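You operate a simulated robot arm through the tools that you are given. There is no shell and no other tool. Be economical: measure what you need, move in short steps, check, and stop when the job is done.

Carry out the task below with a simulated two-armed robot. There is one attempt and no reset: what you move stays moved.

## Task
Melt the set wax in the steel jug on the hot plate until the probe shows 80.
Fine: the plate reaches 80 degrees; probe from the warm cabinet's lower drawer and back; leave the jug on the plate and the plate on, to keep the wax hot for the next pour. Set down upright: steel jug.
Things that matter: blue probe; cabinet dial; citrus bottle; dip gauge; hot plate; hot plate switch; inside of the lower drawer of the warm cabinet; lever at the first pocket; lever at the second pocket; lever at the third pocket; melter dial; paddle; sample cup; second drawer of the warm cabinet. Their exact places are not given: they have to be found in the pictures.

The check looks at the end state, three seconds after you hand in, the way a careful person would. Anything else that was tipped, shoved, dropped, spilled or broken makes it a failure.

## Robot
Two 7-joint arms with three-finger grippers on one trunk, on a base that drives. Base frame: it is fixed to the floor where the robot stands at the start and does not move with it; the origin is under the middle of the robot, x ahead of it, y to its left, z up. Readings come in mm, degrees, newtons and seconds.
The left shoulder is at the start at [42, 154, 1007], the right one opposite. With the tool pointing down near the work surface each hand reaches from about 100 to 620 mm from the robot's upright axis, wherever it stands, measured 20 degrees to its own side. Places, roughly: blue probe [500, 1250, 500]; cabinet dial [300, 1000, 800]; dip gauge [500, 1250, 500]; hot plate [800, -200, 900]; hot plate switch [700, -200, 900]; inside of the lower drawer of the warm cabinet [600, 1200, 600]; lever at the first pocket [400, 3800, 900]; lever at the second pocket [400, 3600, 900]; lever at the third pocket [400, 3400, 900]; melter dial [400, 3000, 900]; paddle [500, 1250, 500]; sample cup [500, 1000, 500]; second drawer of the warm cabinet [500, 1200, 600]; steel bar on the crank boss [700, 3100, 1200]; steel jug [500, 3250, 1000]; tap lever [800, 800, 900]. Payload 2.69 kg a hand.
The tool frame of a hand sits at the grasp point between the pads (the TCP): z along the fingers, y along the line on which they close. The tips reach 29 mm beyond it. The gripper opens to 120 mm. The gripper's body begins 78 mm behind the TCP.
Orientation is that of the tool frame in the base frame, as a unit quaternion [x, y, z, w]. With the fingers straight down and closing along the base's y, the tool's x points along the base's -x, its y along +y and its z along -z.

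## Interface
- The arms move only by the tool servo_tool. It takes "left_deltas", "right_deltas" or both (then of equal length, played together; a hand with none holds still); each is a list of rows, each a list of 2 entries, a list of its own where there are three numbers: the shift along the tool's x, y, z in mm, then the turn, a rotation vector about the tool's x, y, z in degrees. In form: [[[dx, dy, dz], [wx, wy, wz]], ...]. A call has 1 to 12 rows; each row is the pose to reach, as a shift and turn from the pose commanded when the call began, along the tool's axes at that moment. "left_jaw" and "right_jaw" are, for a hand that has rows, the opening, from 0 (shut) to 1 (fully open), set as the call begins (left out, the last holds). A row lasts 0.2 s, in which the tool goes at most 50 mm and 8.6 degrees; a call with a longer step from one row to the next is refused whole, and so is a gripper value outside its range. A pose out of reach is approached as far as the arm can. The call stops where the force on the tool passes 40 N (or 10 N more than at its start, if that is more) or the arm is blocked; 0.2 s more then pass. Each finger halts on what it meets, pressing with about 21 N; the grip force reading is that of the motor and also rises with nothing between the fingers. The clock runs only during rows and for 0.2 s after the last one: add rows that repeat a pose to give the fingers time. The reply holds the time, the measured pose of the TCP, the force on the tool along the base axes, the opening and the grip force, in the units named above and with some noise, with the torque about the TCP (base axes, N m) and any sound that the robot's microphone picked up.
- Cameras (640 x 400 px; columns grow to the right, rows downward): "scene" is now at [154.1, 6.6, 1163.9]; the picture's right is [0.10, -0.99, 0.00], its down [-0.49, -0.05, -0.87] and it looks along [0.86, 0.09, -0.50] (base axes); focal length 214 px, centre (320, 200). "left" rides on the left gripper at [63, 0, -104] in its tool frame; the picture's right is [0.00, 1.00, 0.00], its down [-0.83, 0.00, -0.56] and it looks along [-0.56, 0.00, 0.83] (tool axes); focal length 275 px, centre (320, 200). "right" rides on the right gripper at [63, 0, -104] in its tool frame; the picture's right is [0.00, 1.00, 0.00], its down [-0.83, 0.00, -0.56] and it looks along [-0.56, 0.00, 0.83] (tool axes); focal length 275 px, centre (320, 200).
- capture(camera): a new picture of that camera. No time passes.
- raise_lower(by): slides the trunk up (or, below 0, down) by that many mm; the arms and the scene camera ride with it, the base frame stays. It gives what a move gives, with no picture.
- base_move(legs): drives the robot by 1 to 6 legs, each [ahead, left, turn to the left] in mm, mm and degrees, along the robot's own axes; the way and the turn of a leg run together, so that a leg with both is an arc; at most 1500 mm and 180 degrees a leg. The arms and the cameras ride along, it lands a little off, and it stops where it bumps. It gives what a move gives.
- pan_tilt(pan, tilt): turns the head with the scene camera to pan (to the left, within 80 degrees either way) and tilt (down, from -29 to 69), counted from straight ahead of the robot. It gives what a move gives.
- pixel_to_xyz(camera, pixels): for up to 12 pixels [column, row] of the newest picture of that camera ("zoom" is the newest enlarged one), the place [x, y, z] in the base frame of the surface seen there, good to about 2 mm. No time passes.
- close_up(camera, box): a new picture of the part [left, top, right, bottom] of that camera's present view, enlarged. No time passes.
- hand_in(): hands the job in; it is judged then, once.

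Work in short steps. Measure before you move; look again where a grasp or a placing could have gone wrong, and mend it. You have 80 turns and 70 pictures in all, those below and enlarged ones among them. Open the grippers and draw the arms clear of the work before you hand the job in, unless the task says otherwise; then end with one line.

The tools are called after ">>>" as name(argument=value, ...) on one line, values as JSON. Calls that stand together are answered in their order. servo_tool: Moves the arms, as the interface text tells. Its arguments: {"type":"object","properties":{"left_deltas":{"type":"array"},"left_jaw":{"type":"number"},"right_deltas":{"type":"array"},"right_jaw":{"type":"number"}},"required":[]} The other tools are called the same way: raise_lower (by) slides the trunk up or down; base_move (legs) drives the base; pan_tilt (pan, tilt) turns the head that bears the scene camera; capture (camera) takes a picture; pixel_to_xyz (camera, pixels) gives the place of the surface under pixels of a picture; close_up (camera, box) takes an enlarged picture of a part of a camera's view; hand_in () hands the job in.

At the start:

```text
time: 0.0
left_eef_pos: [396.1, 90.6, 1000.1]
left_ee_rot: [-0.001, 1.0, 0.0, -0.001]
left_force: [0.4, -0.3, -0.1]
left_wrist_torque: [0.0, -0.03, 0.0]
left_grip_width: 119.9
left_grip_force: 0.0
right_eef_pos: [349.7, -207.3, 999.5]
right_ee_rot: [0.0, 1.0, 0.0, 0.0]
right_force: [-0.5, 0.3, 0.8]
right_wrist_torque: [0.0, 0.01, 0.02]
right_grip_width: 120.0
right_grip_force: 0.0
trunk travel left (down, up): [-375.0, 63.0]
robot x, y, heading: [-1.1, -4.4, -0.1]
head pan, tilt: [5.8, 29.7]
```

scene: 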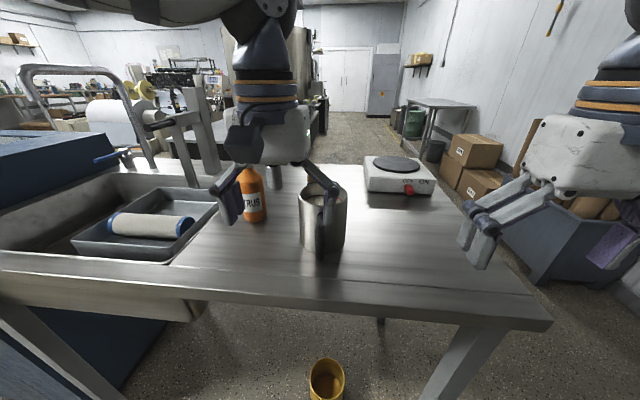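
right: 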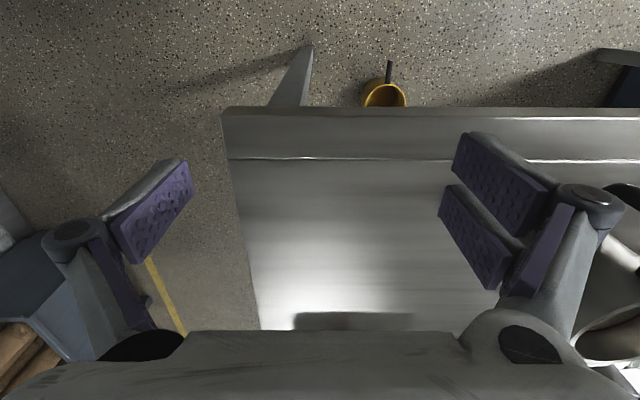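
left: 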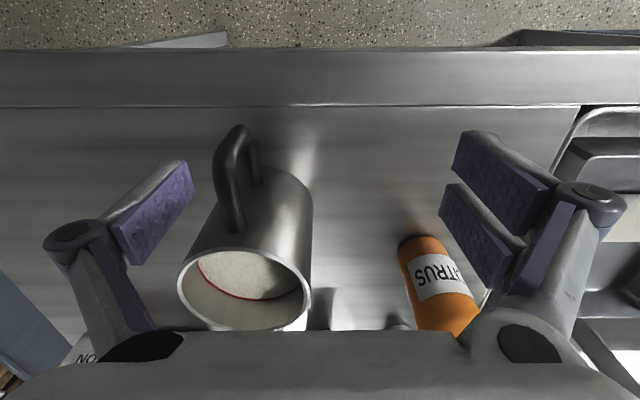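

The jug with set wax stands near (322,220) in the scene view and the hot plate near (400,175). I'll measure them and look closer at the plate.

>>> pixel_to_xyz(camera="scene", pixels=[[322, 240], [345, 215], [302, 215], [400, 164], [408, 189], [370, 185], [435, 185], [250, 200], [275, 180], [400, 240], [320, 190]])

>>> pixel_to_xyz(camera="left", pixels=[[245, 280], [178, 275], [310, 290], [230, 190], [237, 128], [200, 330], [240, 250], [420, 270]])

>>> close_up(camera="scene", box=[340, 140, 460, 215])

>>> close_up(camera="scene", box=[220, 150, 380, 250])

```text
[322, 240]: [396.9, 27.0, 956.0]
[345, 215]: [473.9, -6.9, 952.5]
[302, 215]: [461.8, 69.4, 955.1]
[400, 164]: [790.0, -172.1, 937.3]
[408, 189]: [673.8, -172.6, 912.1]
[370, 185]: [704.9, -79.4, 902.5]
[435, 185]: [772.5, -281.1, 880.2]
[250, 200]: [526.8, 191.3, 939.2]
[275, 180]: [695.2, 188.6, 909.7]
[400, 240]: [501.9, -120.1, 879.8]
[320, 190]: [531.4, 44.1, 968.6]
```

```text
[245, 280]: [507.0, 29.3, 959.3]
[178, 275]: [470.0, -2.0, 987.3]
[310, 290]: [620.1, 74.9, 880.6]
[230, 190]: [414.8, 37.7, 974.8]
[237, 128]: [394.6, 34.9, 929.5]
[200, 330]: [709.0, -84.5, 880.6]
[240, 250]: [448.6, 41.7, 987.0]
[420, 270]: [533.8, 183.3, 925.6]
```

```text
5.33 times, centred on (400, 178) of scene
```

zoom: 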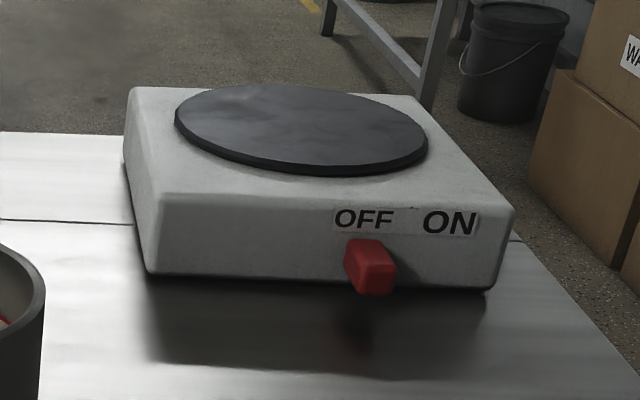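

```text
4.00 times, centred on (300, 200) of scene
```

zoom: 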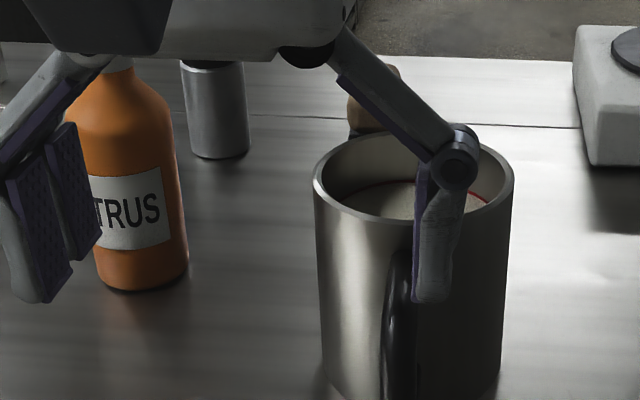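

The plate top is at z≈937 and the red switch sits under OFF. Now I'll look left towards the warm cabinet.

>>> pan_tilt(pan=75, tilt=20)

>>> capture(camera="scene")

```text
time: 1.4
left_eef_pos: [395.7, 88.4, 1001.0]
left_ee_rot: [0.0, 1.0, 0.0, 0.0]
left_force: [0.1, 0.3, 0.4]
left_wrist_torque: [-0.02, 0.04, -0.03]
left_grip_width: 119.9
left_grip_force: 0.0
right_eef_pos: [349.4, -205.5, 999.5]
right_ee_rot: [0.0, 1.0, 0.0, 0.0]
right_force: [0.3, -0.6, -0.1]
right_wrist_torque: [-0.02, -0.02, 0.01]
right_grip_width: 120.0
right_grip_force: 0.0
trunk travel left (down, up): [-375.0, 63.0]
robot x, y, heading: [0.6, 1.4, -0.3]
head pan, tilt: [75.0, 20.0]
```

```text
64 pictures are left
```

scene: 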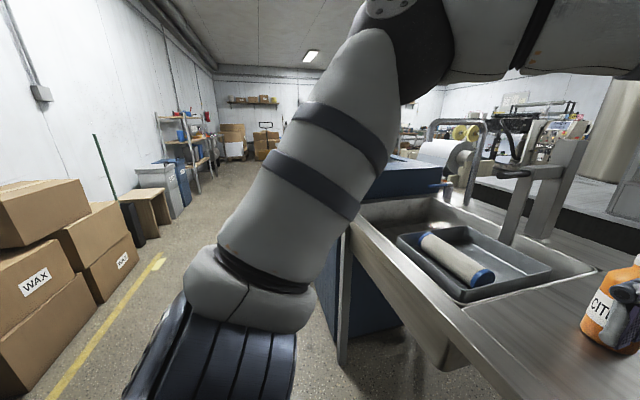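

The cabinet is the blue block further left. First the jug: pan back for precise measurements of the jug, table edge and plate.

>>> pan_tilt(pan=0, tilt=45)

>>> capture(camera="scene")

>>> capture(camera="left")

```text
time: 2.9
left_eef_pos: [396.5, 89.4, 1000.4]
left_ee_rot: [0.001, 1.0, 0.001, 0.0]
left_force: [0.3, 0.1, -0.1]
left_wrist_torque: [0.01, -0.03, -0.04]
left_grip_width: 120.0
left_grip_force: 0.0
right_eef_pos: [350.3, -206.5, 1000.1]
right_ee_rot: [0.0, 1.0, 0.0, 0.0]
right_force: [-0.6, 1.1, 0.2]
right_wrist_torque: [0.03, 0.03, 0.02]
right_grip_width: 119.7
right_grip_force: 0.1
trunk travel left (down, up): [-375.0, 63.0]
robot x, y, heading: [0.0, 0.7, -0.2]
head pan, tilt: [0.0, 45.0]
```

```text
63 pictures are left
```

scene: 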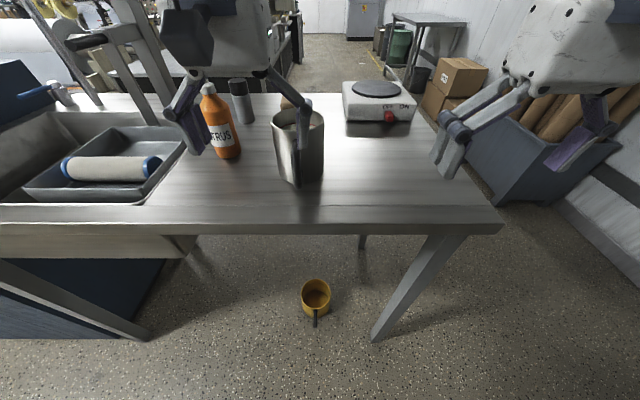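

```text
62 pictures are left
```

left: 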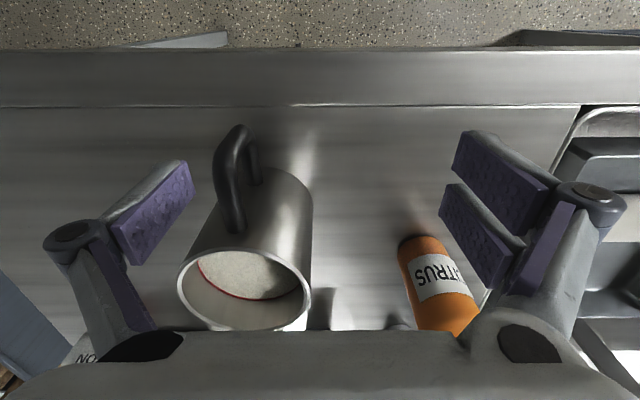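

Measuring rim points, table edge, the yellow cup on the floor at (316,295), and plate features.

>>> pixel_to_xyz(camera="left", pixels=[[180, 290], [179, 275], [190, 258], [215, 249], [260, 253], [290, 268], [306, 285], [308, 305], [228, 180], [240, 225], [245, 150], [250, 290]])

>>> pixel_to_xyz(camera="scene", pixels=[[350, 228], [500, 220], [316, 295], [316, 325], [352, 89], [401, 88], [376, 81], [378, 97], [389, 115], [394, 105], [347, 118], [413, 122]])

>>> close_up(camera="scene", box=[330, 70, 430, 132])

```text
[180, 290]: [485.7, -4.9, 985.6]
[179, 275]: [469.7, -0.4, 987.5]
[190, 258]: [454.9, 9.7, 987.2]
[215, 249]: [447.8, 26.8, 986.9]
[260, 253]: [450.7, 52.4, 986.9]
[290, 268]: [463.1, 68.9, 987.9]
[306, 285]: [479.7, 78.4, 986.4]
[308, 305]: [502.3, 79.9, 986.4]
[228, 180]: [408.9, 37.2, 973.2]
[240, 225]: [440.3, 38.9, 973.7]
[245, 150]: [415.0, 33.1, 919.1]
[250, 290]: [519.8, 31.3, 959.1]
```

```text
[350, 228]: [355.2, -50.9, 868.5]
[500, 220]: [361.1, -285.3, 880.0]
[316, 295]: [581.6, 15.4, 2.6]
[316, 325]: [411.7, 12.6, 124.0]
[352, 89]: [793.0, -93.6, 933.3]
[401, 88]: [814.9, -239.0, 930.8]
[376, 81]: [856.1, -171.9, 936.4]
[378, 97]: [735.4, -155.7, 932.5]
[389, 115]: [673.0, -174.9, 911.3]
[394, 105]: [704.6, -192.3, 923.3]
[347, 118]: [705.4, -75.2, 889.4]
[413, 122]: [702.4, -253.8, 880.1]
```

```text
6.40 times, centred on (380, 101) of scene
```

zoom: 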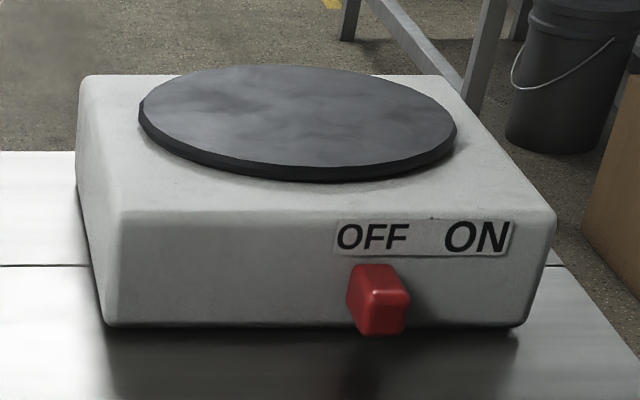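

Jug centre is about (491,37), diameter ≈88, handle towards me; plate centre ≈(795,-168). The yellow cup on the floor must be avoided when driving, so I check floor obstacles (leg foot at (378,338), bin) and the robot's own base by looking down.

>>> pixel_to_xyz(camera="scene", pixels=[[378, 338], [362, 246], [520, 205], [552, 195], [302, 290], [330, 292], [316, 283], [610, 200], [145, 335], [284, 103]])

>>> pan_tilt(pan=0, tilt=69)

>>> capture(camera="scene")

```text
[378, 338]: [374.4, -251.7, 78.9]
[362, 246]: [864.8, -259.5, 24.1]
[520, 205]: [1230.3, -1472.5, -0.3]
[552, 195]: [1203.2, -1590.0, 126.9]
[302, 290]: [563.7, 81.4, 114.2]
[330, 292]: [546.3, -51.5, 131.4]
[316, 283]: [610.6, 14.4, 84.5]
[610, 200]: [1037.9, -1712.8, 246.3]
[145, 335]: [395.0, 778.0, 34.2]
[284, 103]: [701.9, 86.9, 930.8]
```

```text
time: 3.8
left_eef_pos: [395.1, 88.9, 999.4]
left_ee_rot: [0.0, 1.0, 0.0, 0.0]
left_force: [0.2, -1.0, 0.3]
left_wrist_torque: [-0.02, -0.01, -0.01]
left_grip_width: 120.2
left_grip_force: 0.0
right_eef_pos: [351.5, -208.2, 999.0]
right_ee_rot: [-0.001, 1.0, 0.0, 0.0]
right_force: [0.8, 1.0, -0.4]
right_wrist_torque: [-0.01, -0.02, 0.04]
right_grip_width: 119.9
right_grip_force: 0.0
trunk travel left (down, up): [-375.0, 63.0]
robot x, y, heading: [-0.7, -1.9, -0.2]
head pan, tilt: [0.0, 68.8]
```

```text
60 pictures are left
```

scene: 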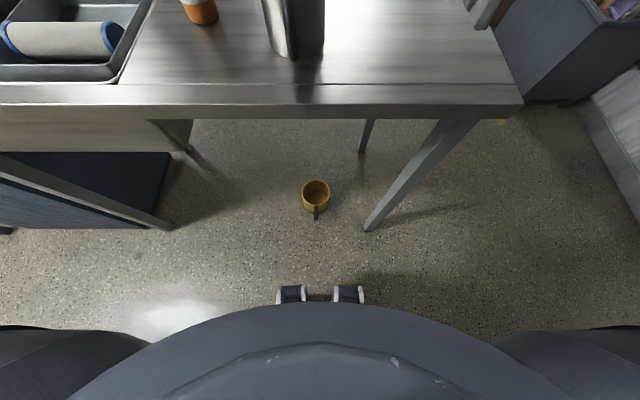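

Base casters visible at (290,294) and (348,294); measuring them and the trunk front.

>>> pixel_to_xyz(camera="scene", pixels=[[290, 293], [348, 293], [290, 286], [360, 340], [320, 308], [318, 345], [160, 335], [370, 230], [316, 218], [172, 228], [316, 208], [510, 330]])

```text
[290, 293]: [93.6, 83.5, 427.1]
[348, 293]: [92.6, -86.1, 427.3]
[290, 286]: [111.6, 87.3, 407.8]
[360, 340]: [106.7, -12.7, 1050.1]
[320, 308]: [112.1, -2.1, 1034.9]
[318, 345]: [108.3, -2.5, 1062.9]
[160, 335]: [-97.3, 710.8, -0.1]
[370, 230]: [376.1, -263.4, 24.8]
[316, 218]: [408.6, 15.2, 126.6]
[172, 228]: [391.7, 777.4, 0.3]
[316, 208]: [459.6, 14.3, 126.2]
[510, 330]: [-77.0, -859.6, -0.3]
```

Chest front is only x≈112 so I can later drive ~200 mm ahead short of the table edge (x=353). I lift the left hand, tilt it 15° forward and bring it over the jug centre (491,37).

>>> servo_tool(left_deltas=[[[0, 0, -40], [0, 0, 0]], [[0, 0, -75], [0, -7.5, 0]], [[-45, -25, -75], [0, -15, 0]], [[-95, -52.5, -75], [0, -15, 0]], [[-95, -52.5, -75], [0, -15, 0]]], left_jaw=1)

>>> capture(camera="left")

>>> pan_tilt(pan=0, tilt=40)

>>> capture(camera="scene")

```text
refused: row 3 steps farther than a row can; nothing moved
```

```text
59 pictures are left
```

left: 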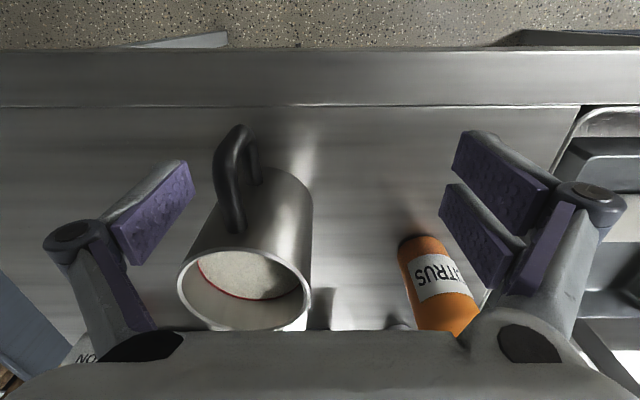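

```text
time: 4.7
left_eef_pos: [395.6, 88.0, 999.9]
left_ee_rot: [-0.001, 1.0, 0.0, 0.0]
left_force: [0.1, -0.5, 0.8]
left_wrist_torque: [0.0, 0.02, -0.03]
left_grip_width: 120.0
left_grip_force: 0.1
right_eef_pos: [349.4, -206.0, 1000.0]
right_ee_rot: [0.0, 1.0, 0.001, 0.0]
right_force: [0.6, -0.5, -0.1]
right_wrist_torque: [-0.01, 0.0, -0.02]
right_grip_width: 120.1
right_grip_force: 0.0
trunk travel left (down, up): [-375.0, 63.0]
robot x, y, heading: [-1.3, 1.8, -0.0]
head pan, tilt: [0.0, 40.0]
```

```text
58 pictures are left
```

scene: 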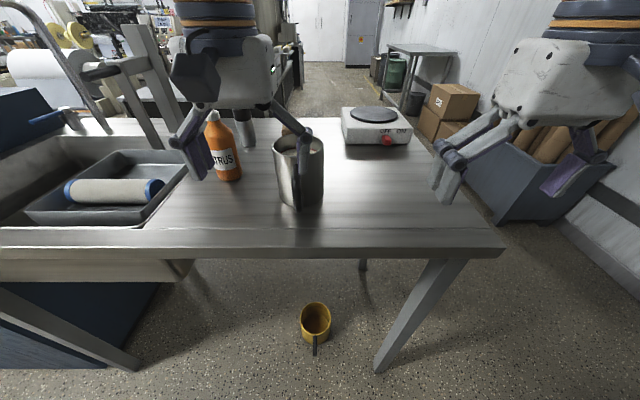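

A row was over 50 mm; redo with shorter steps.

>>> servo_tool(left_deltas=[[[0, 0, -40], [0, 0, 0]], [[0, 0, -75], [0, -7.5, 0]], [[-35, -18, -75], [0, -15, 0]], [[-70, -36, -75], [0, -15, 0]], [[-96, -52, -75], [0, -15, 0]], [[-96, -52, -75], [0, -15, 0]]], left_jaw=1)

>>> capture(camera="left")

```text
time: 6.1
left_eef_pos: [492.4, 36.6, 1076.6]
left_ee_rot: [0.001, 0.991, 0.001, 0.131]
left_force: [0.2, -0.1, 0.6]
left_wrist_torque: [-0.01, 0.0, 0.01]
left_grip_width: 119.8
left_grip_force: 0.0
right_eef_pos: [349.9, -207.1, 999.9]
right_ee_rot: [0.0, 1.0, 0.0, -0.001]
right_force: [0.6, -0.3, -0.3]
right_wrist_torque: [0.01, -0.01, 0.03]
right_grip_width: 120.2
right_grip_force: 0.2
trunk travel left (down, up): [-375.0, 63.0]
robot x, y, heading: [-0.3, 0.1, 0.1]
head pan, tilt: [0.0, 40.0]
```

```text
57 pictures are left
```

left: 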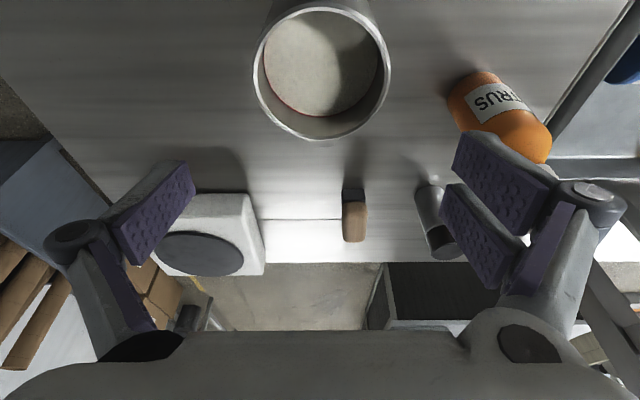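

The jug is centred between the fingers laterally (cols 258–390). Descend straight 130 mm with the tilt.

>>> servo_tool(left_deltas=[[[11, 0, 42], [0, 0, 0]], [[22, 0, 84], [0, 0, 0]], [[34, 0, 126], [0, 0, 0]], [[34, 0, 126], [0, 0, 0]]])

>>> capture(camera="left")

>>> close_up(camera="scene", box=[180, 80, 420, 230])

```text
time: 7.1
left_eef_pos: [491.6, 37.8, 944.1]
left_ee_rot: [0.0, 0.991, 0.0, 0.132]
left_force: [0.3, 0.3, 0.8]
left_wrist_torque: [0.01, -0.02, -0.02]
left_grip_width: 120.2
left_grip_force: 0.1
right_eef_pos: [350.8, -206.5, 1000.2]
right_ee_rot: [0.001, 1.0, 0.0, 0.001]
right_force: [0.0, 0.5, 0.3]
right_wrist_torque: [0.03, -0.01, 0.01]
right_grip_width: 120.0
right_grip_force: 0.1
trunk travel left (down, up): [-375.0, 63.0]
robot x, y, heading: [-3.4, -2.0, 0.1]
head pan, tilt: [0.0, 40.0]
```

```text
56 pictures are left
```

left: 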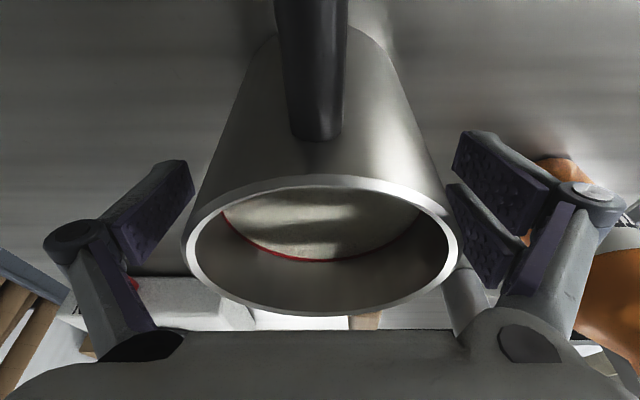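

```text
2.67 times, centred on (300, 155) of scene
```

zoom: 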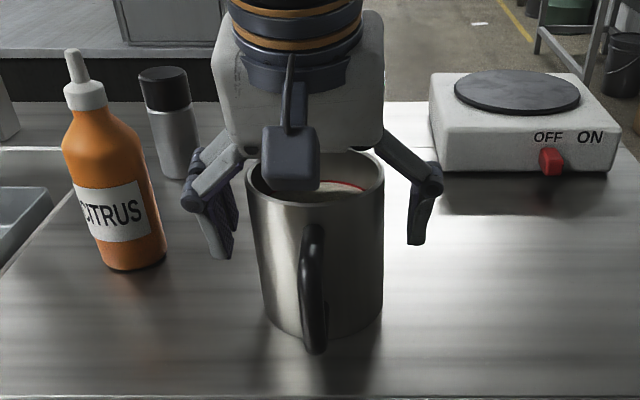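

Straddled well with both pads outside the body. Close the jaw and lift.

>>> servo_tool(left_deltas=[[[0, 0, 0], [0, 0, 0]], [[0, 0, 0], [0, 0, 0]], [[0, 0, 0], [0, 0, 0]], [[0, 0, 0], [0, 0, 0]]], left_jaw=0)

>>> servo_tool(left_deltas=[[[-8, 0, -29], [0, 0, 0]], [[-18, 0, -68], [0, 0, 0]], [[-25, 0, -92], [0, 0, 0]], [[-25, 0, -92], [0, 0, 0]]])

>>> close_up(camera="scene", box=[180, 80, 420, 230])

```text
time: 8.1
left_eef_pos: [492.7, 37.7, 945.6]
left_ee_rot: [0.0, 0.992, 0.001, 0.13]
left_force: [-0.4, 0.8, 0.6]
left_wrist_torque: [-0.04, -0.15, 0.02]
left_grip_width: 89.5
left_grip_force: 21.3
right_eef_pos: [349.8, -206.3, 1000.6]
right_ee_rot: [-0.001, 1.0, 0.0, 0.0]
right_force: [0.0, -0.2, -1.0]
right_wrist_torque: [-0.01, -0.01, 0.01]
right_grip_width: 120.0
right_grip_force: 0.0
trunk travel left (down, up): [-375.0, 63.0]
robot x, y, heading: [0.9, -0.6, -0.0]
head pan, tilt: [0.0, 40.0]
```

```text
time: 9.1
left_eef_pos: [491.7, 37.3, 1040.8]
left_ee_rot: [0.0, 0.991, -0.001, 0.131]
left_force: [0.2, 0.2, -2.9]
left_wrist_torque: [-0.03, -0.02, 0.01]
left_grip_width: 89.9
left_grip_force: 20.9
right_eef_pos: [349.8, -206.0, 1000.8]
right_ee_rot: [0.0, 1.0, 0.0, 0.0]
right_force: [-0.1, 0.5, 0.0]
right_wrist_torque: [-0.01, -0.02, 0.01]
right_grip_width: 120.1
right_grip_force: 0.0
trunk travel left (down, up): [-375.0, 63.0]
robot x, y, heading: [4.2, 1.1, -0.1]
head pan, tilt: [0.0, 40.0]
```

```text
2.67 times, centred on (300, 155) of scene
```

zoom: 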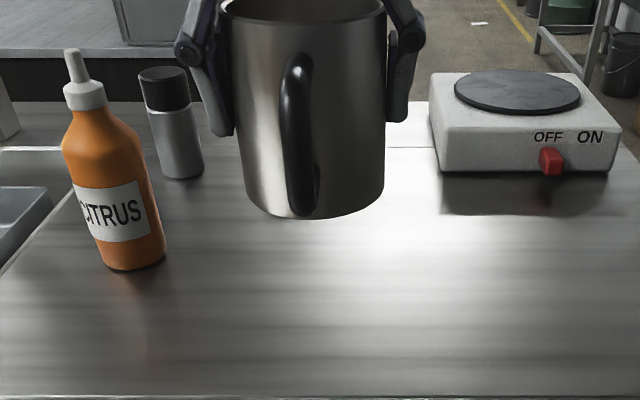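

Jug is held upright, bottom at z≈975, above the plate (937). Drive right 280 then ahead 190.

>>> base_move(legs=[[0, -280, 0], [190, 0, 0]])

>>> capture(camera="scene")

```text
time: 12.9
left_eef_pos: [626.5, -243.4, 1038.1]
left_ee_rot: [-0.001, 0.991, 0.0, 0.131]
left_force: [-1.4, -0.5, -2.6]
left_wrist_torque: [-0.01, -0.07, 0.01]
left_grip_width: 89.7
left_grip_force: 21.4
right_eef_pos: [484.3, -489.2, 1000.0]
right_ee_rot: [0.001, 1.0, 0.0, 0.0]
right_force: [-0.1, 0.5, 0.6]
right_wrist_torque: [0.0, -0.05, 0.0]
right_grip_width: 120.0
right_grip_force: 0.0
trunk travel left (down, up): [-375.0, 63.0]
robot x, y, heading: [133.8, -285.6, 0.1]
head pan, tilt: [0.0, 40.0]
stopped in leg 2: the robot was blocked; the commanded pose is now the measured one
```

```text
53 pictures are left
```

scene: 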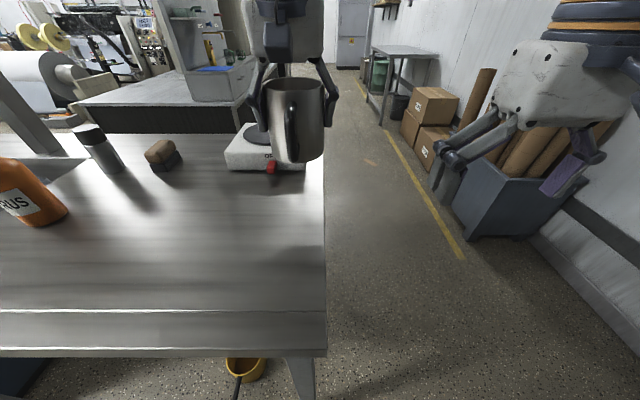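

The base bumped at x=134 (probably the table leg). Instead I'll go round the table's right end: back off, go right to y≈-600, ahead alongside, and turn left 35°.

>>> base_move(legs=[[-40, 0, 0], [0, -315, 0], [355, 0, 0]])

>>> base_move(legs=[[0, 0, 35]])

>>> capture(camera="scene")

```text
time: 18.2
left_eef_pos: [938.9, -557.1, 1036.5]
left_ee_rot: [-0.001, 0.992, 0.001, 0.129]
left_force: [0.5, 0.0, -3.3]
left_wrist_torque: [0.0, -0.02, -0.01]
left_grip_width: 89.5
left_grip_force: 20.8
right_eef_pos: [796.4, -801.7, 997.4]
right_ee_rot: [0.001, 1.0, -0.001, -0.002]
right_force: [0.6, -0.8, -0.2]
right_wrist_torque: [0.0, 0.01, -0.02]
right_grip_width: 119.9
right_grip_force: 0.1
trunk travel left (down, up): [-375.0, 63.0]
robot x, y, heading: [445.4, -592.1, -0.2]
head pan, tilt: [0.0, 40.0]
```

```text
time: 20.3
left_eef_pos: [827.8, -283.1, 1038.4]
left_ee_rot: [-0.297, 0.946, 0.04, 0.123]
left_force: [1.2, 0.3, -1.6]
left_wrist_torque: [0.01, -0.01, -0.02]
left_grip_width: 89.8
left_grip_force: 21.1
right_eef_pos: [851.0, -565.3, 998.8]
right_ee_rot: [-0.298, 0.955, 0.0, -0.001]
right_force: [-0.7, -0.3, -0.2]
right_wrist_torque: [-0.01, -0.02, 0.03]
right_grip_width: 120.1
right_grip_force: 0.0
trunk travel left (down, up): [-375.0, 63.0]
robot x, y, heading: [447.5, -595.1, 35.0]
head pan, tilt: [0.0, 40.0]
```

```text
52 pictures are left
```

scene: 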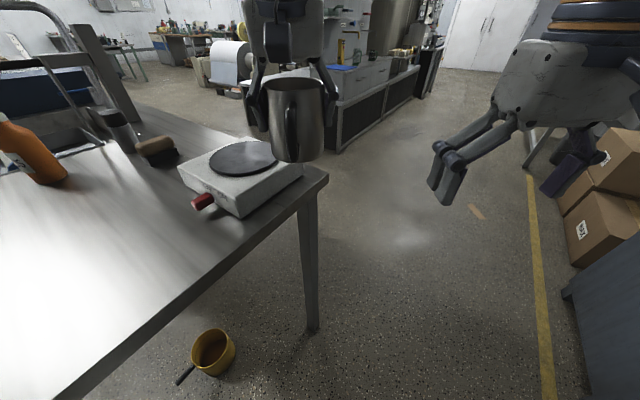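

Now the plate is close at (243,158). Measuring the disc rim.

>>> pixel_to_xyz(camera="scene", pixels=[[211, 160], [215, 150], [222, 171], [240, 173], [258, 169], [243, 157], [232, 145], [204, 203], [240, 214], [190, 170], [300, 175]])

>>> close_up(camera="scene", box=[170, 130, 330, 230])

```text
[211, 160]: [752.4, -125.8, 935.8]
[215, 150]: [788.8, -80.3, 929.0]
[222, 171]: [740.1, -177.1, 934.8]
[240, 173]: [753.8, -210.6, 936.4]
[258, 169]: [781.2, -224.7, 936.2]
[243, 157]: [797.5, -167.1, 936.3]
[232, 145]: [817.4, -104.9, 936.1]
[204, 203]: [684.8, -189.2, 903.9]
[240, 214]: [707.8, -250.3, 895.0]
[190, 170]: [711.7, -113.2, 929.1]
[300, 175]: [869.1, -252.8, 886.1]
```

```text
4.00 times, centred on (250, 180) of scene
```

zoom: 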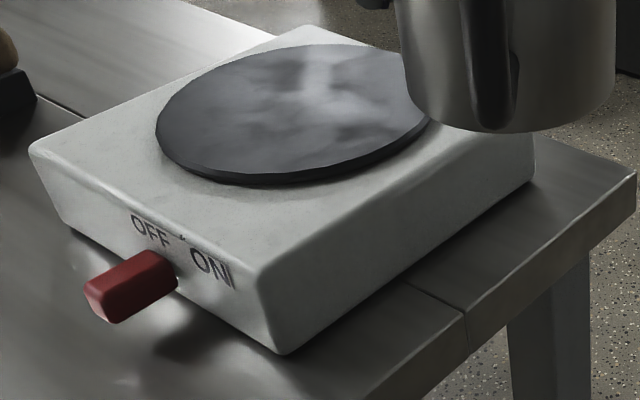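

Disc centre ≈(796,-166), top 936. Move the jug over it: base shift (-31,+116,0) in tool axes.

>>> servo_tool(left_deltas=[[[-13, 37.6, 3.6], [0, 0, 0]], [[-27, 75, 7], [0, 0, 0]], [[-40, 113, 10.7], [0, 0, 0]], [[-40, 113, 10.7], [0, 0, 0]]])

>>> close_up(camera="scene", box=[130, 80, 330, 205])

```text
time: 21.3
left_eef_pos: [798.2, -165.2, 1040.0]
left_ee_rot: [-0.298, 0.946, 0.04, 0.122]
left_force: [0.0, 0.0, -2.2]
left_wrist_torque: [-0.02, -0.01, 0.01]
left_grip_width: 89.9
left_grip_force: 21.3
right_eef_pos: [851.8, -566.1, 999.1]
right_ee_rot: [-0.298, 0.954, 0.0, -0.001]
right_force: [-0.5, 0.0, 0.1]
right_wrist_torque: [0.02, -0.01, 0.03]
right_grip_width: 119.8
right_grip_force: 0.0
trunk travel left (down, up): [-375.0, 63.0]
robot x, y, heading: [446.0, -595.5, 34.9]
head pan, tilt: [0.0, 40.0]
```

```text
3.20 times, centred on (230, 142) of scene
```

zoom: 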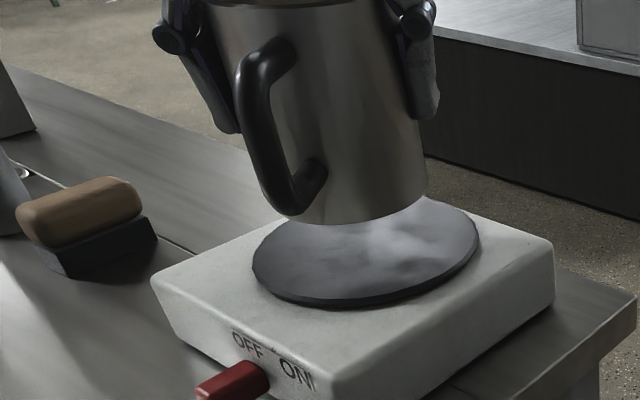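

Position good. Descend about 34 mm, then creep to contact.

>>> servo_tool(left_deltas=[[[5, 0, 18.5], [0, 0, 0]], [[9.3, 0, 34.8], [0, 0, 0]], [[9.8, 0, 36.7], [0, 0, 0]], [[10.1, 0, 37.7], [0, 0, 0]], [[10.1, 0, 37.7], [0, 0, 0]]])

>>> close_up(camera="scene", box=[130, 80, 330, 205])

```text
time: 22.5
left_eef_pos: [797.9, -165.7, 1001.5]
left_ee_rot: [-0.298, 0.946, 0.039, 0.125]
left_force: [0.5, 2.4, 8.4]
left_wrist_torque: [-0.1, -0.1, 0.04]
left_grip_width: 89.8
left_grip_force: 20.6
right_eef_pos: [851.7, -565.4, 1000.4]
right_ee_rot: [-0.299, 0.954, -0.001, 0.0]
right_force: [-0.2, 0.1, 0.6]
right_wrist_torque: [0.0, 0.01, 0.01]
right_grip_width: 120.1
right_grip_force: 0.0
trunk travel left (down, up): [-375.0, 63.0]
robot x, y, heading: [444.2, -593.4, 35.0]
head pan, tilt: [0.0, 40.0]
```

```text
3.20 times, centred on (230, 142) of scene
```

zoom: 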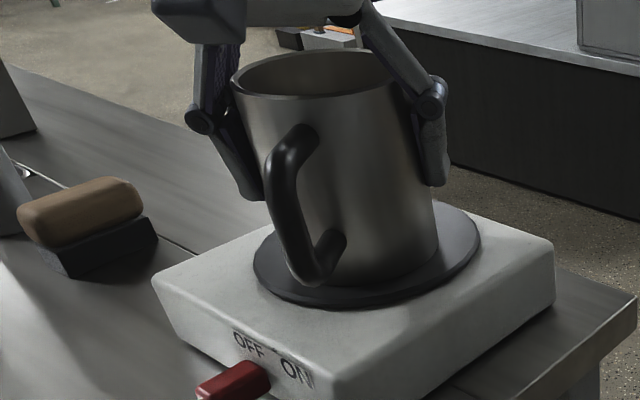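

Seated on the plate (8 N). Release and rise straight up.

>>> servo_tool(left_deltas=[[[0, 0, 0], [0, 0, 0]], [[0, 0, 0], [0, 0, 0]], [[-11, 0, -42], [0, 0, 0]], [[-22, 0, -84], [0, 0, 0]], [[-34, 0, -126], [0, 0, 0]], [[-34, 0, -126], [0, 0, 0]]], left_jaw=1)

>>> capture(camera="scene")

```text
time: 23.9
left_eef_pos: [798.1, -166.4, 1131.8]
left_ee_rot: [-0.298, 0.946, 0.039, 0.122]
left_force: [-0.3, -0.5, -0.2]
left_wrist_torque: [0.03, -0.01, 0.0]
left_grip_width: 119.7
left_grip_force: 0.1
right_eef_pos: [851.2, -564.7, 999.0]
right_ee_rot: [-0.299, 0.954, -0.001, -0.001]
right_force: [-0.2, -1.2, -0.4]
right_wrist_torque: [0.0, -0.03, 0.02]
right_grip_width: 120.1
right_grip_force: 0.1
trunk travel left (down, up): [-375.0, 63.0]
robot x, y, heading: [444.2, -594.9, 35.0]
head pan, tilt: [0.0, 40.0]
```

```text
48 pictures are left
```

scene: 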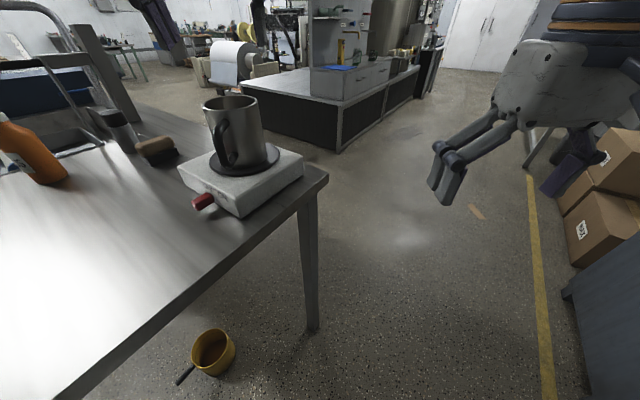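

Jug stands centred. Now a close look at the switch for measurement.

>>> close_up(camera="scene", box=[175, 170, 255, 220])

>>> pixel_to_xyz(camera="zoom", pixels=[[160, 250], [155, 290], [200, 320], [250, 210], [290, 250], [225, 240], [310, 210], [380, 240], [220, 290], [280, 190], [150, 265], [300, 330]])

```text
8.00 times, centred on (215, 195) of scene
```

zoom: 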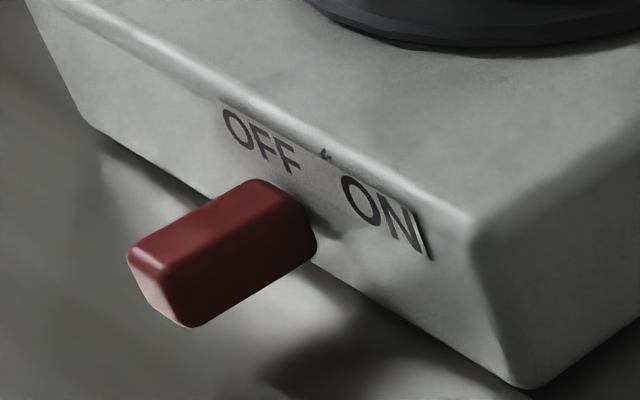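

```text
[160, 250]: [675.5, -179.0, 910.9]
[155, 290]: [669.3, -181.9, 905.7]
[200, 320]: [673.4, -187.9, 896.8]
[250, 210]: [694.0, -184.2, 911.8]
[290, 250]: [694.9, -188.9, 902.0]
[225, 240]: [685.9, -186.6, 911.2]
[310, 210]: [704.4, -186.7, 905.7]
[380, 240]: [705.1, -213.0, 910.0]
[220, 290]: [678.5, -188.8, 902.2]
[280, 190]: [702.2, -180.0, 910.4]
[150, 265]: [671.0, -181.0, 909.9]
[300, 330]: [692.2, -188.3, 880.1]
```

Knob spans x 670–705, y -189…-171, z 896–912; ON is toward -y. With closed fingers I'll come down left of the knob (tip at y≈-143) and then push it -y.

>>> servo_tool(left_deltas=[[[28.4, 28.3, -7.6], [0, 0, 0]], [[56.8, 56.7, -15.2], [0, 0, 0]], [[85.2, 85, -22.8], [0, 0, 0]], [[95.6, 85, 16], [0, 0, 0]], [[106, 85, 55], [0, 0, 0]], [[116, 85, 93], [0, 0, 0]], [[126, 85, 131], [0, 0, 0]], [[126, 85, 131], [0, 0, 0]]], left_jaw=0)

>>> capture(camera="left")

>>> capture(camera="scene")

```text
time: 25.7
left_eef_pos: [677.3, -146.5, 971.3]
left_ee_rot: [-0.297, 0.946, 0.04, 0.123]
left_force: [-0.2, 0.4, 0.4]
left_wrist_torque: [-0.06, 0.0, -0.01]
left_grip_width: 0.0
left_grip_force: 21.2
right_eef_pos: [850.4, -565.1, 1000.5]
right_ee_rot: [-0.299, 0.954, 0.0, -0.001]
right_force: [-0.5, 0.5, 0.8]
right_wrist_torque: [-0.01, 0.02, -0.01]
right_grip_width: 120.3
right_grip_force: 0.1
trunk travel left (down, up): [-375.0, 63.0]
robot x, y, heading: [446.7, -596.1, 34.9]
head pan, tilt: [0.0, 40.0]
```

```text
46 pictures are left
```

left: 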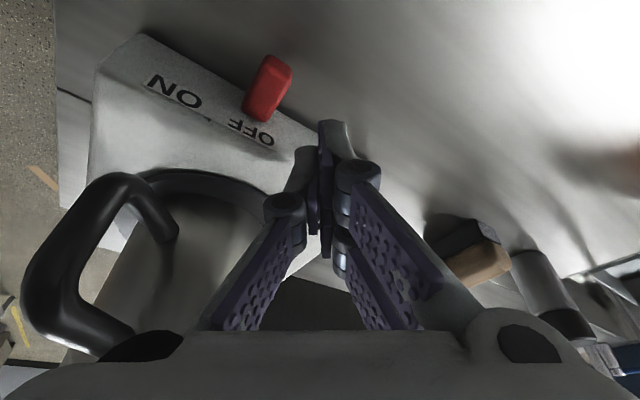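

```text
45 pictures are left
```

scene: 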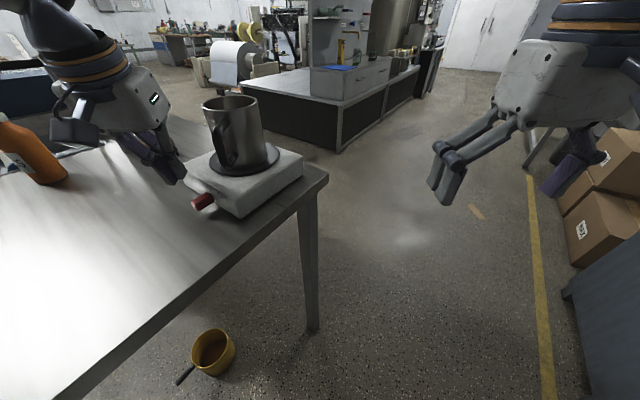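

Knob is to the -y side as planned. Descend 45 mm and push -y by 24 mm first.

>>> servo_tool(left_deltas=[[[5.8, 0, 22], [0, 0, 0]], [[11.7, 0, 43.5], [0, 0, 0]], [[16.1, -6.6, 42.3], [0, 0, 0]], [[20.6, -13.1, 41.1], [0, 0, 0]], [[25, -19.7, 39.9], [0, 0, 0]]])

>>> capture(camera="left")

```text
time: 26.9
left_eef_pos: [676.6, -170.3, 927.3]
left_ee_rot: [-0.298, 0.946, 0.039, 0.124]
left_force: [0.2, 0.3, -0.2]
left_wrist_torque: [0.01, 0.0, 0.04]
left_grip_width: 0.1
left_grip_force: 20.9
right_eef_pos: [852.1, -565.0, 998.5]
right_ee_rot: [-0.298, 0.955, 0.0, 0.0]
right_force: [0.0, -0.8, -0.8]
right_wrist_torque: [0.01, 0.01, 0.03]
right_grip_width: 120.1
right_grip_force: 0.0
trunk travel left (down, up): [-375.0, 63.0]
robot x, y, heading: [442.6, -593.8, 34.9]
head pan, tilt: [0.0, 40.0]
```

```text
44 pictures are left
```

left: 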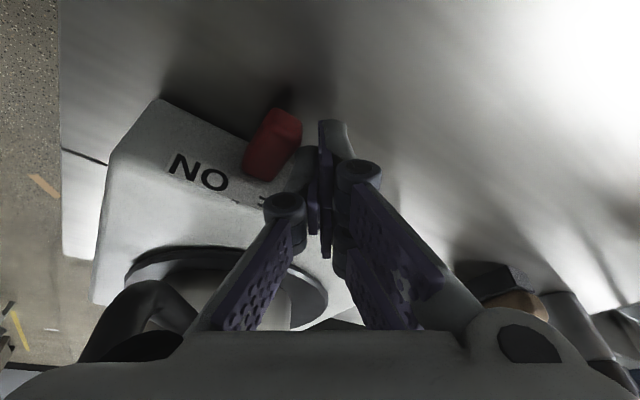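

No force yet; the finger is about to touch. Continue -y another 18 mm.

>>> servo_tool(left_deltas=[[[3.3, -4.9, -0.9], [0, 0, 0]], [[6.6, -9.8, -1.8], [0, 0, 0]], [[10, -14.7, -2.7], [0, 0, 0]]])

>>> capture(camera="left")

```text
time: 27.7
left_eef_pos: [676.9, -188.2, 926.3]
left_ee_rot: [-0.297, 0.946, 0.04, 0.124]
left_force: [0.6, -0.2, -1.3]
left_wrist_torque: [-0.02, 0.05, 0.0]
left_grip_width: 0.0
left_grip_force: 21.0
right_eef_pos: [849.4, -565.4, 998.2]
right_ee_rot: [-0.299, 0.954, 0.0, -0.001]
right_force: [-0.2, 0.1, -0.6]
right_wrist_torque: [0.03, -0.01, 0.01]
right_grip_width: 119.7
right_grip_force: 0.2
trunk travel left (down, up): [-375.0, 63.0]
robot x, y, heading: [444.4, -592.6, 34.9]
head pan, tilt: [0.0, 40.0]
```

```text
43 pictures are left
```

left: 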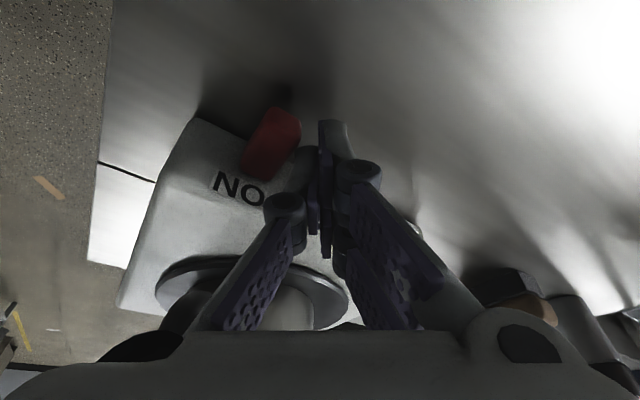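

The slider moves with the finger and is nearing ON; keep pushing in small steps until an end stop.

>>> servo_tool(left_deltas=[[[2.2, -3.3, -0.6], [0, 0, 0]], [[4.4, -6.6, -1.2], [0, 0, 0]], [[6.6, -9.8, -1.8], [0, 0, 0]], [[6.6, -9.8, -1.8], [0, 0, 0]]])

>>> capture(camera="left")

```text
time: 28.7
left_eef_pos: [676.8, -195.0, 925.7]
left_ee_rot: [-0.299, 0.945, 0.041, 0.125]
left_force: [0.6, 38.0, 8.2]
left_wrist_torque: [0.51, -0.03, 0.11]
left_grip_width: 0.0
left_grip_force: 20.7
right_eef_pos: [852.5, -562.9, 1000.0]
right_ee_rot: [-0.299, 0.954, -0.002, 0.0]
right_force: [0.5, 0.8, -0.3]
right_wrist_torque: [-0.02, -0.02, -0.01]
right_grip_width: 119.9
right_grip_force: 0.1
trunk travel left (down, up): [-375.0, 63.0]
robot x, y, heading: [443.9, -595.2, 34.8]
head pan, tilt: [0.0, 40.0]
```

```text
42 pictures are left
```

left: 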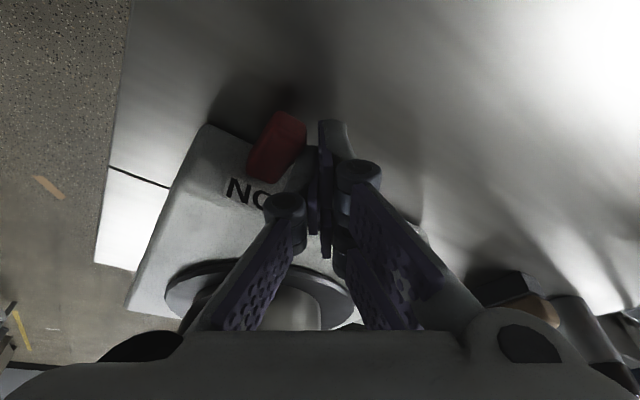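

End stop reached (38 N). Back off +y, rise and check.

>>> servo_tool(left_deltas=[[[-13.9, 20.5, 3.7], [0, 0, 0]], [[-25, 20.5, -38], [0, 0, 0]], [[-37, 20.5, -83], [0, 0, 0]], [[-49, 20.5, -127], [0, 0, 0]], [[-60, 20.5, -170], [0, 0, 0]], [[-60, 20.5, -170], [0, 0, 0]]])

>>> close_up(camera="scene", box=[170, 90, 330, 220])

>>> pixel_to_xyz(camera="zoom", pixels=[[310, 380], [180, 250], [260, 400]])

```text
time: 30.1
left_eef_pos: [676.5, -174.4, 1105.9]
left_ee_rot: [-0.298, 0.946, 0.039, 0.122]
left_force: [0.1, 0.0, -0.3]
left_wrist_torque: [-0.01, 0.01, 0.02]
left_grip_width: 0.0
left_grip_force: 20.9
right_eef_pos: [851.5, -564.9, 999.5]
right_ee_rot: [-0.298, 0.955, 0.001, -0.001]
right_force: [1.0, 0.0, 0.3]
right_wrist_torque: [0.0, 0.0, 0.01]
right_grip_width: 120.1
right_grip_force: 0.0
trunk travel left (down, up): [-375.0, 63.0]
robot x, y, heading: [445.1, -596.5, 34.9]
head pan, tilt: [0.0, 40.0]
```

```text
3.08 times, centred on (250, 155) of scene
```

zoom: 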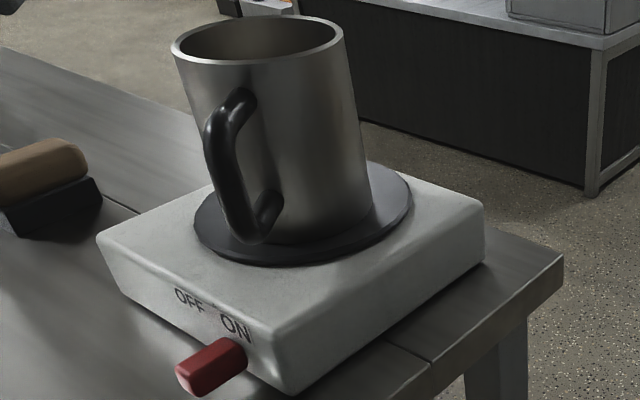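

```text
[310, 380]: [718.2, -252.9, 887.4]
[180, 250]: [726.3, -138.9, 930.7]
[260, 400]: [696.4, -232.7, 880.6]
```

Switch is under ON, jug upright. Retract the left hand, then drive back to the front of the table and leftwards, to look at the cabinet.

>>> servo_tool(left_deltas=[[[40, 0, -11], [0, 0, 0]], [[80, 0, -21], [0, 0, 0]], [[116, 0, -31], [0, 0, 0]], [[116, 0, -31], [0, 0, 0]]])

>>> base_move(legs=[[0, 0, -35], [-545, 0, 0], [0, 1000, 0]])

>>> pan_tilt(pan=50, tilt=30)

>>> capture(camera="scene")

```text
time: 31.1
left_eef_pos: [577.1, -243.5, 1106.2]
left_ee_rot: [-0.298, 0.946, 0.04, 0.123]
left_force: [0.4, -0.3, 0.0]
left_wrist_torque: [-0.03, 0.03, 0.01]
left_grip_width: 0.0
left_grip_force: 21.0
right_eef_pos: [851.3, -565.5, 998.2]
right_ee_rot: [-0.299, 0.954, -0.001, -0.001]
right_force: [0.3, -0.5, 0.1]
right_wrist_torque: [-0.01, 0.0, 0.02]
right_grip_width: 119.8
right_grip_force: 0.0
trunk travel left (down, up): [-375.0, 63.0]
robot x, y, heading: [445.4, -597.0, 34.9]
head pan, tilt: [0.0, 40.0]
```

```text
time: 43.5
left_eef_pos: [197.5, 621.7, 1107.4]
left_ee_rot: [-0.006, 0.991, 0.001, 0.13]
left_force: [-0.7, 0.4, 0.3]
left_wrist_torque: [-0.01, -0.01, 0.02]
left_grip_width: 0.0
left_grip_force: 20.7
right_eef_pos: [241.8, 203.3, 998.9]
right_ee_rot: [-0.004, 1.0, 0.0, -0.002]
right_force: [-0.1, 0.2, 1.0]
right_wrist_torque: [0.0, -0.01, -0.01]
right_grip_width: 120.4
right_grip_force: 0.1
trunk travel left (down, up): [-375.0, 63.0]
robot x, y, heading: [-107.6, 408.3, 0.4]
head pan, tilt: [0.0, 40.0]
```

```text
time: 44.7
left_eef_pos: [196.8, 621.2, 1107.6]
left_ee_rot: [-0.006, 0.991, 0.002, 0.13]
left_force: [-0.8, -0.2, 1.0]
left_wrist_torque: [-0.01, 0.02, 0.0]
left_grip_width: 0.1
left_grip_force: 21.0
right_eef_pos: [241.0, 203.2, 998.6]
right_ee_rot: [-0.004, 1.0, 0.0, -0.001]
right_force: [0.2, -0.7, -0.3]
right_wrist_torque: [0.02, 0.01, 0.01]
right_grip_width: 119.9
right_grip_force: 0.0
trunk travel left (down, up): [-375.0, 63.0]
robot x, y, heading: [-112.3, 402.7, 0.8]
head pan, tilt: [50.0, 30.0]
```

```text
40 pictures are left
```

scene: 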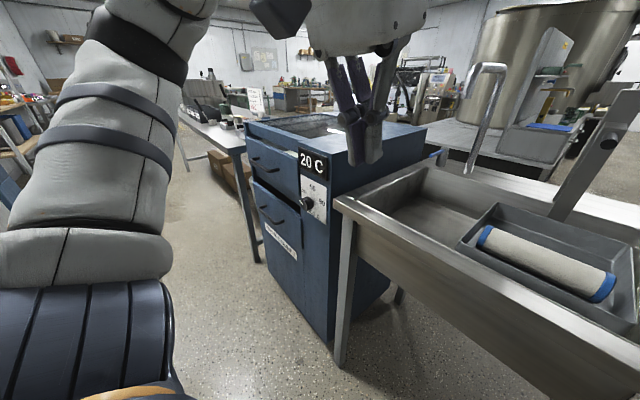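

The cabinet with two drawers and dial is at (285,210). Measuring it and zooming.

>>> pixel_to_xyz(camera="scene", pixels=[[265, 170], [275, 215], [282, 240], [308, 203], [312, 165], [248, 125], [330, 150], [332, 340], [260, 260], [300, 128], [315, 235], [420, 130]])

>>> close_up(camera="scene", box=[230, 105, 350, 285])

```text
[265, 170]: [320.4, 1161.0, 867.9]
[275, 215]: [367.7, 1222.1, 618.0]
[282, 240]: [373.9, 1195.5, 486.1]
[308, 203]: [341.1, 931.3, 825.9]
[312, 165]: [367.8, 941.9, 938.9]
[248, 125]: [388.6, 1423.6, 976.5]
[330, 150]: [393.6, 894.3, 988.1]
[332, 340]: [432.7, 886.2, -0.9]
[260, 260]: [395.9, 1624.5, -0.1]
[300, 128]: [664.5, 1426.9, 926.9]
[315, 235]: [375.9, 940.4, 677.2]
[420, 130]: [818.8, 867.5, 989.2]
```

```text
2.22 times, centred on (290, 195) of scene
```

zoom: 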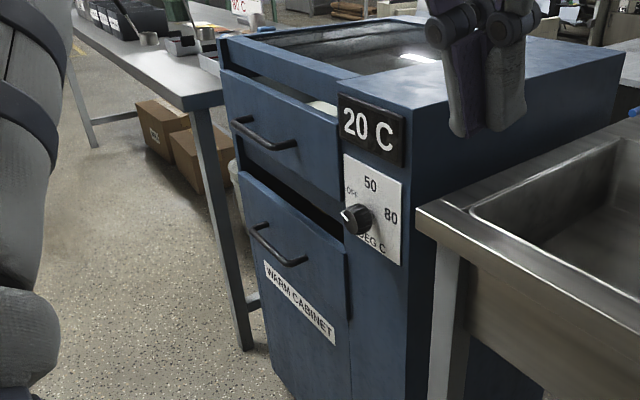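

Cabinet front is at x≈375, y≈890–1425; handles protrude to x≈320. Drive in front of it, with distance for pulling the drawer, and look.

>>> base_move(legs=[[-160, 0, 0], [0, 730, 0]])

>>> pan_tilt(pan=0, tilt=35)

>>> capture(camera="scene")

```text
time: 51.8
left_eef_pos: [25.1, 1355.3, 1105.6]
left_ee_rot: [-0.01, 0.991, 0.002, 0.13]
left_force: [-0.6, 0.5, 0.2]
left_wrist_torque: [-0.03, 0.03, -0.01]
left_grip_width: 0.0
left_grip_force: 21.4
right_eef_pos: [72.3, 937.5, 999.7]
right_ee_rot: [-0.008, 1.0, -0.001, 0.0]
right_force: [-0.8, 0.0, 0.9]
right_wrist_torque: [0.0, 0.01, 0.01]
right_grip_width: 120.0
right_grip_force: 0.0
trunk travel left (down, up): [-375.0, 63.0]
robot x, y, heading: [-281.9, 1136.4, 1.2]
head pan, tilt: [50.0, 30.0]
```

```text
time: 53.0
left_eef_pos: [24.4, 1355.3, 1107.7]
left_ee_rot: [-0.01, 0.992, 0.003, 0.13]
left_force: [0.3, -0.3, 0.1]
left_wrist_torque: [0.0, -0.01, 0.01]
left_grip_width: 0.0
left_grip_force: 21.1
right_eef_pos: [72.0, 936.7, 998.9]
right_ee_rot: [-0.009, 1.0, 0.0, -0.001]
right_force: [0.1, 0.4, -0.2]
right_wrist_torque: [0.0, -0.01, -0.01]
right_grip_width: 119.9
right_grip_force: 0.0
trunk travel left (down, up): [-375.0, 63.0]
robot x, y, heading: [-284.7, 1137.6, 1.1]
head pan, tilt: [0.0, 35.0]
```

```text
38 pictures are left
```

scene: 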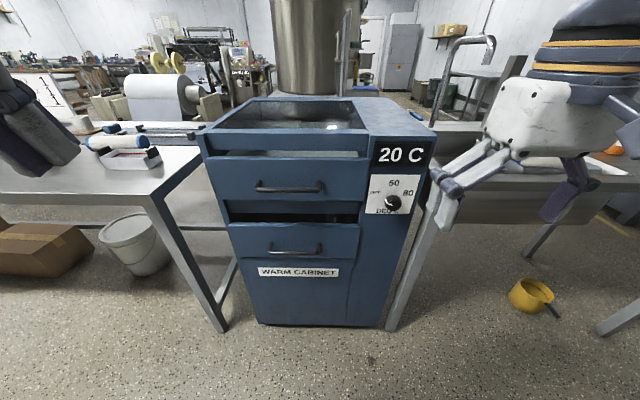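

Front view is clear. Measure the lower handle (294,250), upper handle (290,188), drawer fronts.

>>> pixel_to_xyz(camera="scene", pixels=[[294, 252], [272, 252], [318, 252], [294, 235], [294, 225], [250, 235], [345, 235], [290, 189], [290, 170], [294, 285], [294, 213], [530, 300]])

>>> close_up(camera="scene", box=[195, 90, 435, 290])

```text
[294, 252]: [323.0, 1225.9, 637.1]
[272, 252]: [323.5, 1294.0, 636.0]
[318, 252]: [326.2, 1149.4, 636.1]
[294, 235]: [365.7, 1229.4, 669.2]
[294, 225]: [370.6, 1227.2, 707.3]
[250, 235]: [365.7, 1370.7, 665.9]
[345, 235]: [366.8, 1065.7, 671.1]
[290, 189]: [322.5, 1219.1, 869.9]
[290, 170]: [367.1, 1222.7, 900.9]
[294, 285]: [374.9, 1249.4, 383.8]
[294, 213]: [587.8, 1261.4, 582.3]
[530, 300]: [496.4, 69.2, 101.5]
```

```text
2.00 times, centred on (315, 190) of scene
```

zoom: 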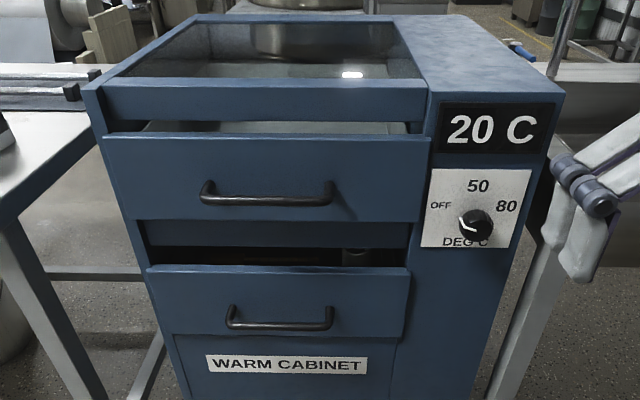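

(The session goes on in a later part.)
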